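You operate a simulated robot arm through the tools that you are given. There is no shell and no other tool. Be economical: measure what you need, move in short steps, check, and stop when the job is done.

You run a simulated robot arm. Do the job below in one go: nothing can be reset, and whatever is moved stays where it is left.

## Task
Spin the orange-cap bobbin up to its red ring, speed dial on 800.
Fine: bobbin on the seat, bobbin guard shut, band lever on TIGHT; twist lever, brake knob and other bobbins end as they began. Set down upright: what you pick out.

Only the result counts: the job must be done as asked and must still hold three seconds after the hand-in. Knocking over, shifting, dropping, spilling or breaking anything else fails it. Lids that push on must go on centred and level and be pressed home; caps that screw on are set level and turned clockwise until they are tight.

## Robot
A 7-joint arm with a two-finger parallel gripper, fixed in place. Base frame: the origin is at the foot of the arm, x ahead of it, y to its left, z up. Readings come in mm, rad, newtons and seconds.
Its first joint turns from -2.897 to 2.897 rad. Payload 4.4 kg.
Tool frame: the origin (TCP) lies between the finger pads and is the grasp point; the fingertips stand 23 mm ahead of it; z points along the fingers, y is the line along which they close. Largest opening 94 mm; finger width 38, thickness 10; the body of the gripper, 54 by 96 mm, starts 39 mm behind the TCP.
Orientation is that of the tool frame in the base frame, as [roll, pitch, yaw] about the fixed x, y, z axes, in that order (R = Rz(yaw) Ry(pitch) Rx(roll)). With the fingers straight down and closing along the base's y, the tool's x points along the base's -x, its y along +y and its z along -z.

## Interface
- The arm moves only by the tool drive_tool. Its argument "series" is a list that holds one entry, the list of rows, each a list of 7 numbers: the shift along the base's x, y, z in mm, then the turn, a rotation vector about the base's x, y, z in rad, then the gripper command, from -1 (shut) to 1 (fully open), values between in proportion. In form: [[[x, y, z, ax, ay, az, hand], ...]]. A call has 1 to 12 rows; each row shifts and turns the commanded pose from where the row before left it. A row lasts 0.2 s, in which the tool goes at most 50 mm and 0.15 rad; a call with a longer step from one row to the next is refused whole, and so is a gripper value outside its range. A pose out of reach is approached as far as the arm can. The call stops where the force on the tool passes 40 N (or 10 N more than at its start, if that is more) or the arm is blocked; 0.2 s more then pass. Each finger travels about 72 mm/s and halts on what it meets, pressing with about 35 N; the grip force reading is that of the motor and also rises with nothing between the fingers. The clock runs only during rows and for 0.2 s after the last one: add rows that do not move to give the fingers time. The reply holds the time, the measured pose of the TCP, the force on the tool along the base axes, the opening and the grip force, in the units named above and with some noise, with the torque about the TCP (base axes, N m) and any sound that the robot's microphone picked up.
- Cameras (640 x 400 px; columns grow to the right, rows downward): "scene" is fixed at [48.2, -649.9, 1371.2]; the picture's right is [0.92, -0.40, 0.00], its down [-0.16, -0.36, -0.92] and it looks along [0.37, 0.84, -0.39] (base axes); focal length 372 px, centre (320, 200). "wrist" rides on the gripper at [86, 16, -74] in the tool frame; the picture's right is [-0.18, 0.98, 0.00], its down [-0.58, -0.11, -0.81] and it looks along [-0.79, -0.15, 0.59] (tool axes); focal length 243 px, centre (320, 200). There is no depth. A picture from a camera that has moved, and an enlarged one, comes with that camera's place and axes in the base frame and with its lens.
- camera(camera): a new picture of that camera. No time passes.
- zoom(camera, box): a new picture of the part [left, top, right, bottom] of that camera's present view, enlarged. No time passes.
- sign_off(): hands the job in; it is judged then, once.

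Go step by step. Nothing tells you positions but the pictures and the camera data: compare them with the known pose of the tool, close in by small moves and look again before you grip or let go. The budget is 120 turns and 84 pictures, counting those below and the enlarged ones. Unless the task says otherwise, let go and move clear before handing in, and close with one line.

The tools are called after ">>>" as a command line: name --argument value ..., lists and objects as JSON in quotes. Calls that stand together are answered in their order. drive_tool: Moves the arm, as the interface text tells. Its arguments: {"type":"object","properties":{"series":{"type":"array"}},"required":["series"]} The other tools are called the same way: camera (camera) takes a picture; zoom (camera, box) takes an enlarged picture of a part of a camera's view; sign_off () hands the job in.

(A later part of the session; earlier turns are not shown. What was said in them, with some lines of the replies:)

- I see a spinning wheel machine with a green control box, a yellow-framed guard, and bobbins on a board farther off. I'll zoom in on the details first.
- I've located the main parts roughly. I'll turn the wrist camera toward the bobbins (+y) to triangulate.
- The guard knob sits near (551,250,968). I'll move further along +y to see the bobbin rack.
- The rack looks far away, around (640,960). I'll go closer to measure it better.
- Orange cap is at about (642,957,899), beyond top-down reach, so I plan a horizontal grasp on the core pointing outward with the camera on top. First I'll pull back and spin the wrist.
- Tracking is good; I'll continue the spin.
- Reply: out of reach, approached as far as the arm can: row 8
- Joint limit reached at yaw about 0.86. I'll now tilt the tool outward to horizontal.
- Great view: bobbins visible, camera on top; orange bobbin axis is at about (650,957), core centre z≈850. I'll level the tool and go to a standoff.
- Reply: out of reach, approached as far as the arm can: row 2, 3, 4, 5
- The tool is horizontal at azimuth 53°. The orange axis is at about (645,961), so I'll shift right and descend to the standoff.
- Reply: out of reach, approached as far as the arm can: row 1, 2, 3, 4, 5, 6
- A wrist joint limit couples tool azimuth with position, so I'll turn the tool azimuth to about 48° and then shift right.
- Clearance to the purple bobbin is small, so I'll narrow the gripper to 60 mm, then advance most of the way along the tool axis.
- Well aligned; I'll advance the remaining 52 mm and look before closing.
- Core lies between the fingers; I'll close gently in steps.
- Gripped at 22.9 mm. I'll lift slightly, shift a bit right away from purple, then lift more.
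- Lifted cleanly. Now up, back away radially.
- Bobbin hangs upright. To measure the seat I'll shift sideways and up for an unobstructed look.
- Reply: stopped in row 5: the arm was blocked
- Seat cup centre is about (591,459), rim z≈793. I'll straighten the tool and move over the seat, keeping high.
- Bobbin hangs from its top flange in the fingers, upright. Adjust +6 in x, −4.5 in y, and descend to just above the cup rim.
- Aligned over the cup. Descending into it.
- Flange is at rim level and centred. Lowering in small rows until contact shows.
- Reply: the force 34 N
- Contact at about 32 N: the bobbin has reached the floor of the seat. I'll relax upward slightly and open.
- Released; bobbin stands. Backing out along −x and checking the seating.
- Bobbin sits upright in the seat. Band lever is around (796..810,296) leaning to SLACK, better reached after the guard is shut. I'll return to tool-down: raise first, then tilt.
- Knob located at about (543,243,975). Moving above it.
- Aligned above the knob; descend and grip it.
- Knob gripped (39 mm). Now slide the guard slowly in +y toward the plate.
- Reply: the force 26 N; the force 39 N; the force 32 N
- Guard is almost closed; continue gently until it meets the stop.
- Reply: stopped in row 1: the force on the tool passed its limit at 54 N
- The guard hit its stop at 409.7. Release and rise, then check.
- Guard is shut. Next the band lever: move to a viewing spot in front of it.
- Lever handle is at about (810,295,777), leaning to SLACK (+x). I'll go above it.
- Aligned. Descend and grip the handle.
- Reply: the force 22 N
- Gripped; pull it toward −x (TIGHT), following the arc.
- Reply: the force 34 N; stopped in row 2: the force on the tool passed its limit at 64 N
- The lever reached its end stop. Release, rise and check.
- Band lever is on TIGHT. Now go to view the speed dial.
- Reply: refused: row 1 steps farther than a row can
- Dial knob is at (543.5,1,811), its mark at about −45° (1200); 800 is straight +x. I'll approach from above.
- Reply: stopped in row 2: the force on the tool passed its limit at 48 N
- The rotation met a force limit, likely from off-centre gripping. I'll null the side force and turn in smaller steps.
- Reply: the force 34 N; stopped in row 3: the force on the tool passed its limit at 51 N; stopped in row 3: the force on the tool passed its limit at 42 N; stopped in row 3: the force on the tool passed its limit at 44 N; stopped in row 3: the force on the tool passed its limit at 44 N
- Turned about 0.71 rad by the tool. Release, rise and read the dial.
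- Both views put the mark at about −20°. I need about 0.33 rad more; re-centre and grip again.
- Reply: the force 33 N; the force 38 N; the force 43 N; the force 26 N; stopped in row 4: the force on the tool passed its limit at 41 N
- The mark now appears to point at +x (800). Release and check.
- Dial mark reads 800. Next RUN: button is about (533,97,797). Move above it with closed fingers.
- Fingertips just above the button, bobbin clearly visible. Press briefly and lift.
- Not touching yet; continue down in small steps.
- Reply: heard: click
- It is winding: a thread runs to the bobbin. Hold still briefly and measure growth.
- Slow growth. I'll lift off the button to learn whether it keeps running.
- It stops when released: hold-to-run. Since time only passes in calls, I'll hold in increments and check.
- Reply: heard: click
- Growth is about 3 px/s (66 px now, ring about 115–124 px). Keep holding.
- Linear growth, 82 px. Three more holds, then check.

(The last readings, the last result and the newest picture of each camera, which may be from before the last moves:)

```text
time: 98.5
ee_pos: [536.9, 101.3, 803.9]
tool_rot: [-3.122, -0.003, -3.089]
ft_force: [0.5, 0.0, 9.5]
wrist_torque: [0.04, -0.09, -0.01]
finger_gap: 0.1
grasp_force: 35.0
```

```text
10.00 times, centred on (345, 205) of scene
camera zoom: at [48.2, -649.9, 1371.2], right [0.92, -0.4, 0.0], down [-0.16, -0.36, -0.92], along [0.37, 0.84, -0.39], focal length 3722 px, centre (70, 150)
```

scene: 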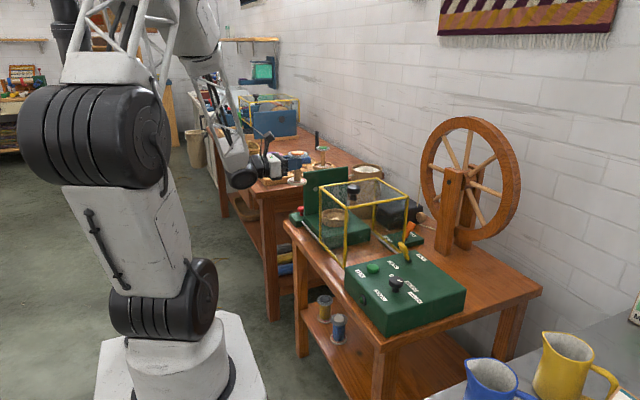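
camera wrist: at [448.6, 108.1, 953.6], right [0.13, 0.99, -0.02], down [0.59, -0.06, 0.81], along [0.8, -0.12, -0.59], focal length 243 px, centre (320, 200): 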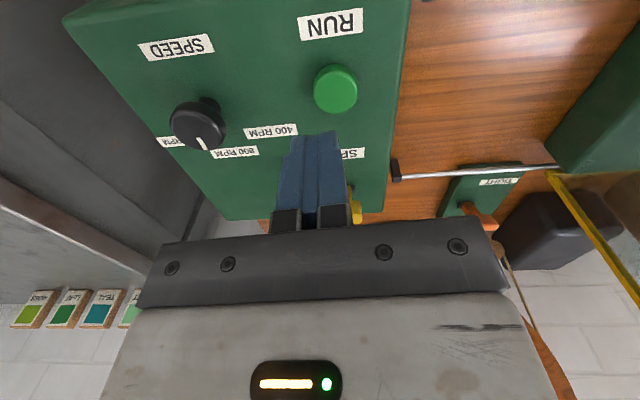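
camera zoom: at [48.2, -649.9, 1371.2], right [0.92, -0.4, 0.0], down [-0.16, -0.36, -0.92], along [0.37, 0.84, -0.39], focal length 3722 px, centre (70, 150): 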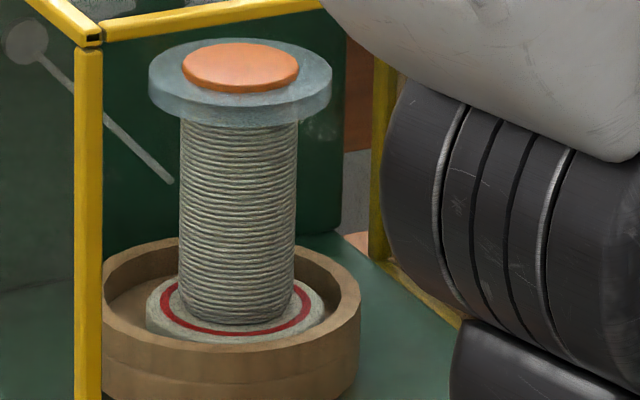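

Yarn 118 px vs ring 137–153 px at this zoom. Two more holds.

>>> drive_tool --series '[[[0, 0, 0, 0, 0, 0, -1], [0, 0, 0, 0, 0, 0, -1], [0, 0, 0, 0, 0, 0, -1], [0, 0, 0, 0, 0, 0, -1], [0, 0, 0, 0, 0, 0, -1], [0, 0, 0, 0, 0, 0, -1], [0, 0, 0, 0, 0, 0, -1], [0, 0, 0, 0, 0, 0, -1], [0, 0, 0, 0, 0, 0, -1], [0, 0, 0, 0, 0, 0, -1], [0, 0, 0, 0, 0, 0, -1], [0, 0, 0, 0, 0, 0, -1]]]'

>>> drive_tool --series '[[[0, 0, 0, 0, 0, 0, -1], [0, 0, 0, 0, 0, 0, -1], [0, 0, 0, 0, 0, 0, -1], [0, 0, 0, 0, 0, 0, -1], [0, 0, 0, 0, 0, 0, -1], [0, 0, 0, 0, 0, 0, -1], [0, 0, 0, 0, 0, 0, -1], [0, 0, 0, 0, 0, 0, -1]]]'

>>> zoom --camera "scene" --box '[325, 185, 365, 225]'

```text
time: 101.1
ee_pos: [536.2, 101.3, 804.3]
tool_rot: [-3.122, -0.003, -3.089]
ft_force: [-0.7, -0.5, 7.8]
wrist_torque: [0.04, -0.08, -0.01]
finger_gap: 0.0
grasp_force: 35.1
```

```text
time: 102.9
ee_pos: [537.1, 103.3, 804.4]
tool_rot: [-3.121, -0.003, -3.089]
ft_force: [-0.9, -0.1, 8.6]
wrist_torque: [0.02, -0.04, 0.01]
finger_gap: 0.0
grasp_force: 34.5
```

```text
10.00 times, centred on (345, 205) of scene
camera zoom: at [48.2, -649.9, 1371.2], right [0.92, -0.4, 0.0], down [-0.16, -0.36, -0.92], along [0.37, 0.84, -0.39], focal length 3722 px, centre (70, 150)
```

zoom: 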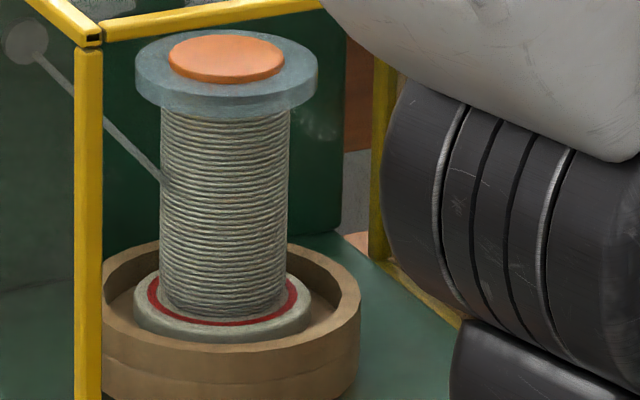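

>>> drive_tool --series '[[[0, 0, 0, 0, 0, 0, -1], [0, 0, 0, 0, 0, 0, -1], [0, 0, 0, 0, 0, 0, -1], [0, 0, 0, 0, 0, 0, -1], [0, 0, 0, 0, 0, 0, -1], [0, 0, 0, 0, 0, 0, -1], [0, 0, 0, 0, 0, 0, -1], [0, 0, 0, 0, 0, 0, -1], [0, 0, 0, 0, 0, 0, -1], [0, 0, 0, 0, 0, 0, -1], [0, 0, 0, 0, 0, 0, -1], [0, 0, 0, 0, 0, 0, -1]]]'

>>> zoom --camera "scene" --box '[332, 200, 362, 222]'

```text
time: 105.5
ee_pos: [536.9, 100.5, 804.2]
tool_rot: [-3.122, -0.004, -3.09]
ft_force: [0.8, -1.3, 8.5]
wrist_torque: [0.05, -0.11, -0.02]
finger_gap: 0.0
grasp_force: 35.7
```

```text
16.00 times, centred on (347, 211) of scene
camera zoom: at [48.2, -649.9, 1371.2], right [0.92, -0.4, 0.0], down [-0.16, -0.36, -0.92], along [0.37, 0.84, -0.39], focal length 5956 px, centre (-112, 24)
```

zoom: 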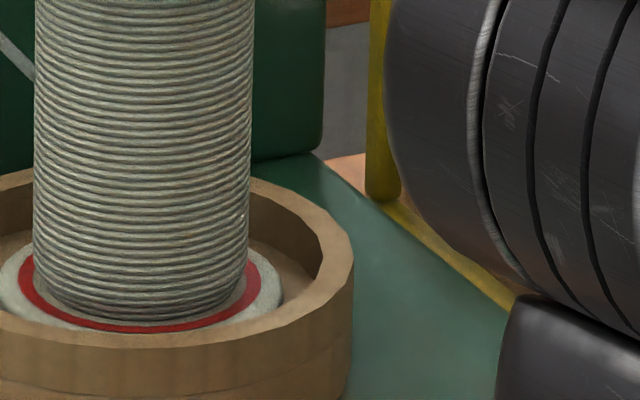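

Yarn has reached the ring's inner edge (217 vs 219–242 px). About 2 s more, then release to land on the ring.

>>> drive_tool --series '[[[0, 0, 0, 0, 0, 0, -1], [0, 0, 0, 0, 0, 0, -1], [0, 0, 0, 0, 0, 0, -1], [0, 0, 0, 0, 0, 0, -1], [0, 0, 0, 0, 0, 0, -1], [0, 0, 0, 0, 0, 0, -1], [0, 0, 0, 0, 0, 0, -1], [0, 0, 0, 0, 0, 0, -1]]]'

>>> zoom --camera "scene" --box '[330, 200, 360, 222]'

```text
time: 107.3
ee_pos: [537.6, 101.8, 803.2]
tool_rot: [-3.122, -0.002, -3.09]
ft_force: [0.8, -0.4, 8.3]
wrist_torque: [0.03, -0.11, 0.02]
finger_gap: 0.0
grasp_force: 35.4
```

```text
16.00 times, centred on (345, 211) of scene
camera zoom: at [48.2, -649.9, 1371.2], right [0.92, -0.4, 0.0], down [-0.16, -0.36, -0.92], along [0.37, 0.84, -0.39], focal length 5956 px, centre (-80, 24)
```

zoom: 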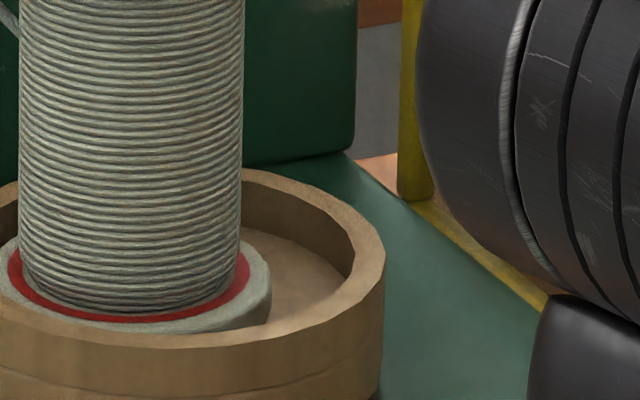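

Yarn edge is on the red ring now (223 vs ring 219–241). A touch more, then release and move up.

>>> drive_tool --series '[[[0, 0, 0, 0, 0, 0, -1], [0, 0, 0, 0, 0, 0, -1], [0, 0, 0, 0, 0, 0, -1], [0, 0, 10, 0, 0, 0, -1], [0, 0, 20, 0, 0, 0, -1], [0, 0, 30, 0, 0, 0, -1], [0, 0, 30, 0, 0, 0, -1], [0, 0, 0, 0, 0, 0, -1]]]'

>>> zoom --camera "scene" --box '[328, 200, 358, 222]'

>>> zoom --camera "scene" --box '[280, 150, 480, 300]'

```text
time: 109.1
ee_pos: [536.6, 101.0, 894.3]
tool_rot: [-3.123, -0.003, -3.089]
ft_force: [0.5, -0.2, -0.1]
wrist_torque: [-0.01, 0.01, 0.06]
finger_gap: 0.0
grasp_force: 34.8
```

```text
16.00 times, centred on (343, 211) of scene
camera zoom: at [48.2, -649.9, 1371.2], right [0.92, -0.4, 0.0], down [-0.16, -0.36, -0.92], along [0.37, 0.84, -0.39], focal length 5956 px, centre (-48, 24)
```

zoom: 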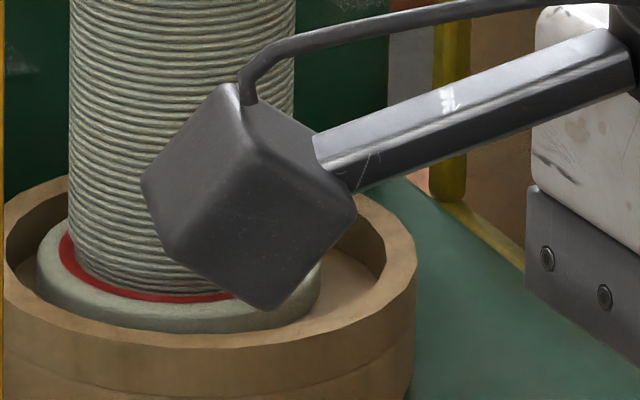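

```text
2.67 times, centred on (380, 225) of scene
camera zoom: at [48.2, -649.9, 1371.2], right [0.92, -0.4, 0.0], down [-0.16, -0.36, -0.92], along [0.37, 0.84, -0.39], focal length 993 px, centre (160, 133)
```

zoom: 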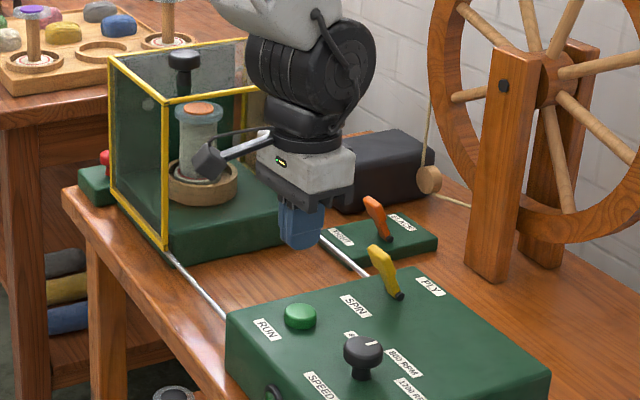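

Winding stopped with yarn on the red ring. Move clear and make a final check.

>>> drive_tool --series '[[[0, -10, 45, 0, 0, 0, -1], [0, -10, 45, 0, 0, 0, -1], [0, -10, 45, 0, 0, 0, -1], [-20, -20, 30, 0, 0, 0, -1], [-20, -20, 0, 0, 0, 0, -1]]]'

>>> zoom --camera "scene" --box '[360, 250, 440, 300]'

>>> zoom --camera "scene" --box '[310, 180, 370, 225]'

```text
time: 110.3
ee_pos: [496.0, 28.8, 1059.9]
tool_rot: [-3.121, -0.005, -3.087]
ft_force: [-1.0, 0.1, -0.6]
wrist_torque: [-0.03, 0.02, 0.0]
finger_gap: 0.1
grasp_force: 35.3
```

```text
8.00 times, centred on (400, 275) of scene
camera zoom: at [48.2, -649.9, 1371.2], right [0.92, -0.4, 0.0], down [-0.16, -0.36, -0.92], along [0.37, 0.84, -0.39], focal length 2978 px, centre (-320, -400)
```

zoom: 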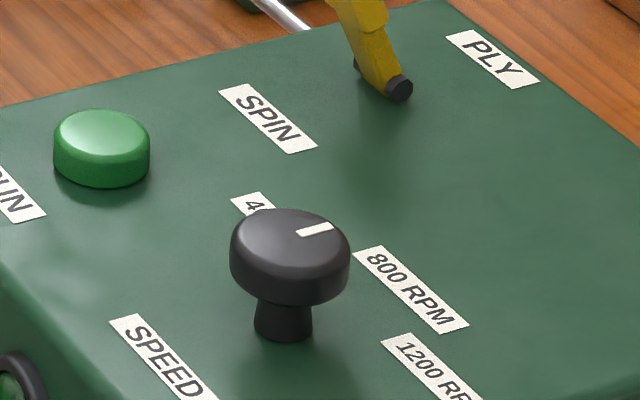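

```text
8.89 times, centred on (340, 202) of scene
camera zoom: at [48.2, -649.9, 1371.2], right [0.92, -0.4, 0.0], down [-0.16, -0.36, -0.92], along [0.37, 0.84, -0.39], focal length 3309 px, centre (142, 178)
```

zoom: 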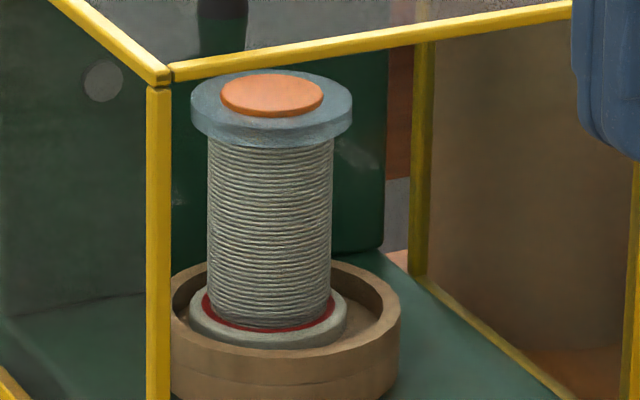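

The yarn reaches the red ring, the bobbin is on the seat, the guard is shut, the band lever is on TIGHT and the dial is on 800. The arm is clear, so I'm handing in.

>>> sign_off

```text
The job is handed in.
```

The orange-cap bobbin is wound to its red ring at 800 RPM and stands upright on the seat, a little off-centre in the cup. The guard is shut, the band lever is on TIGHT, and I left the twist lever, brake knob and other bobbins alone.
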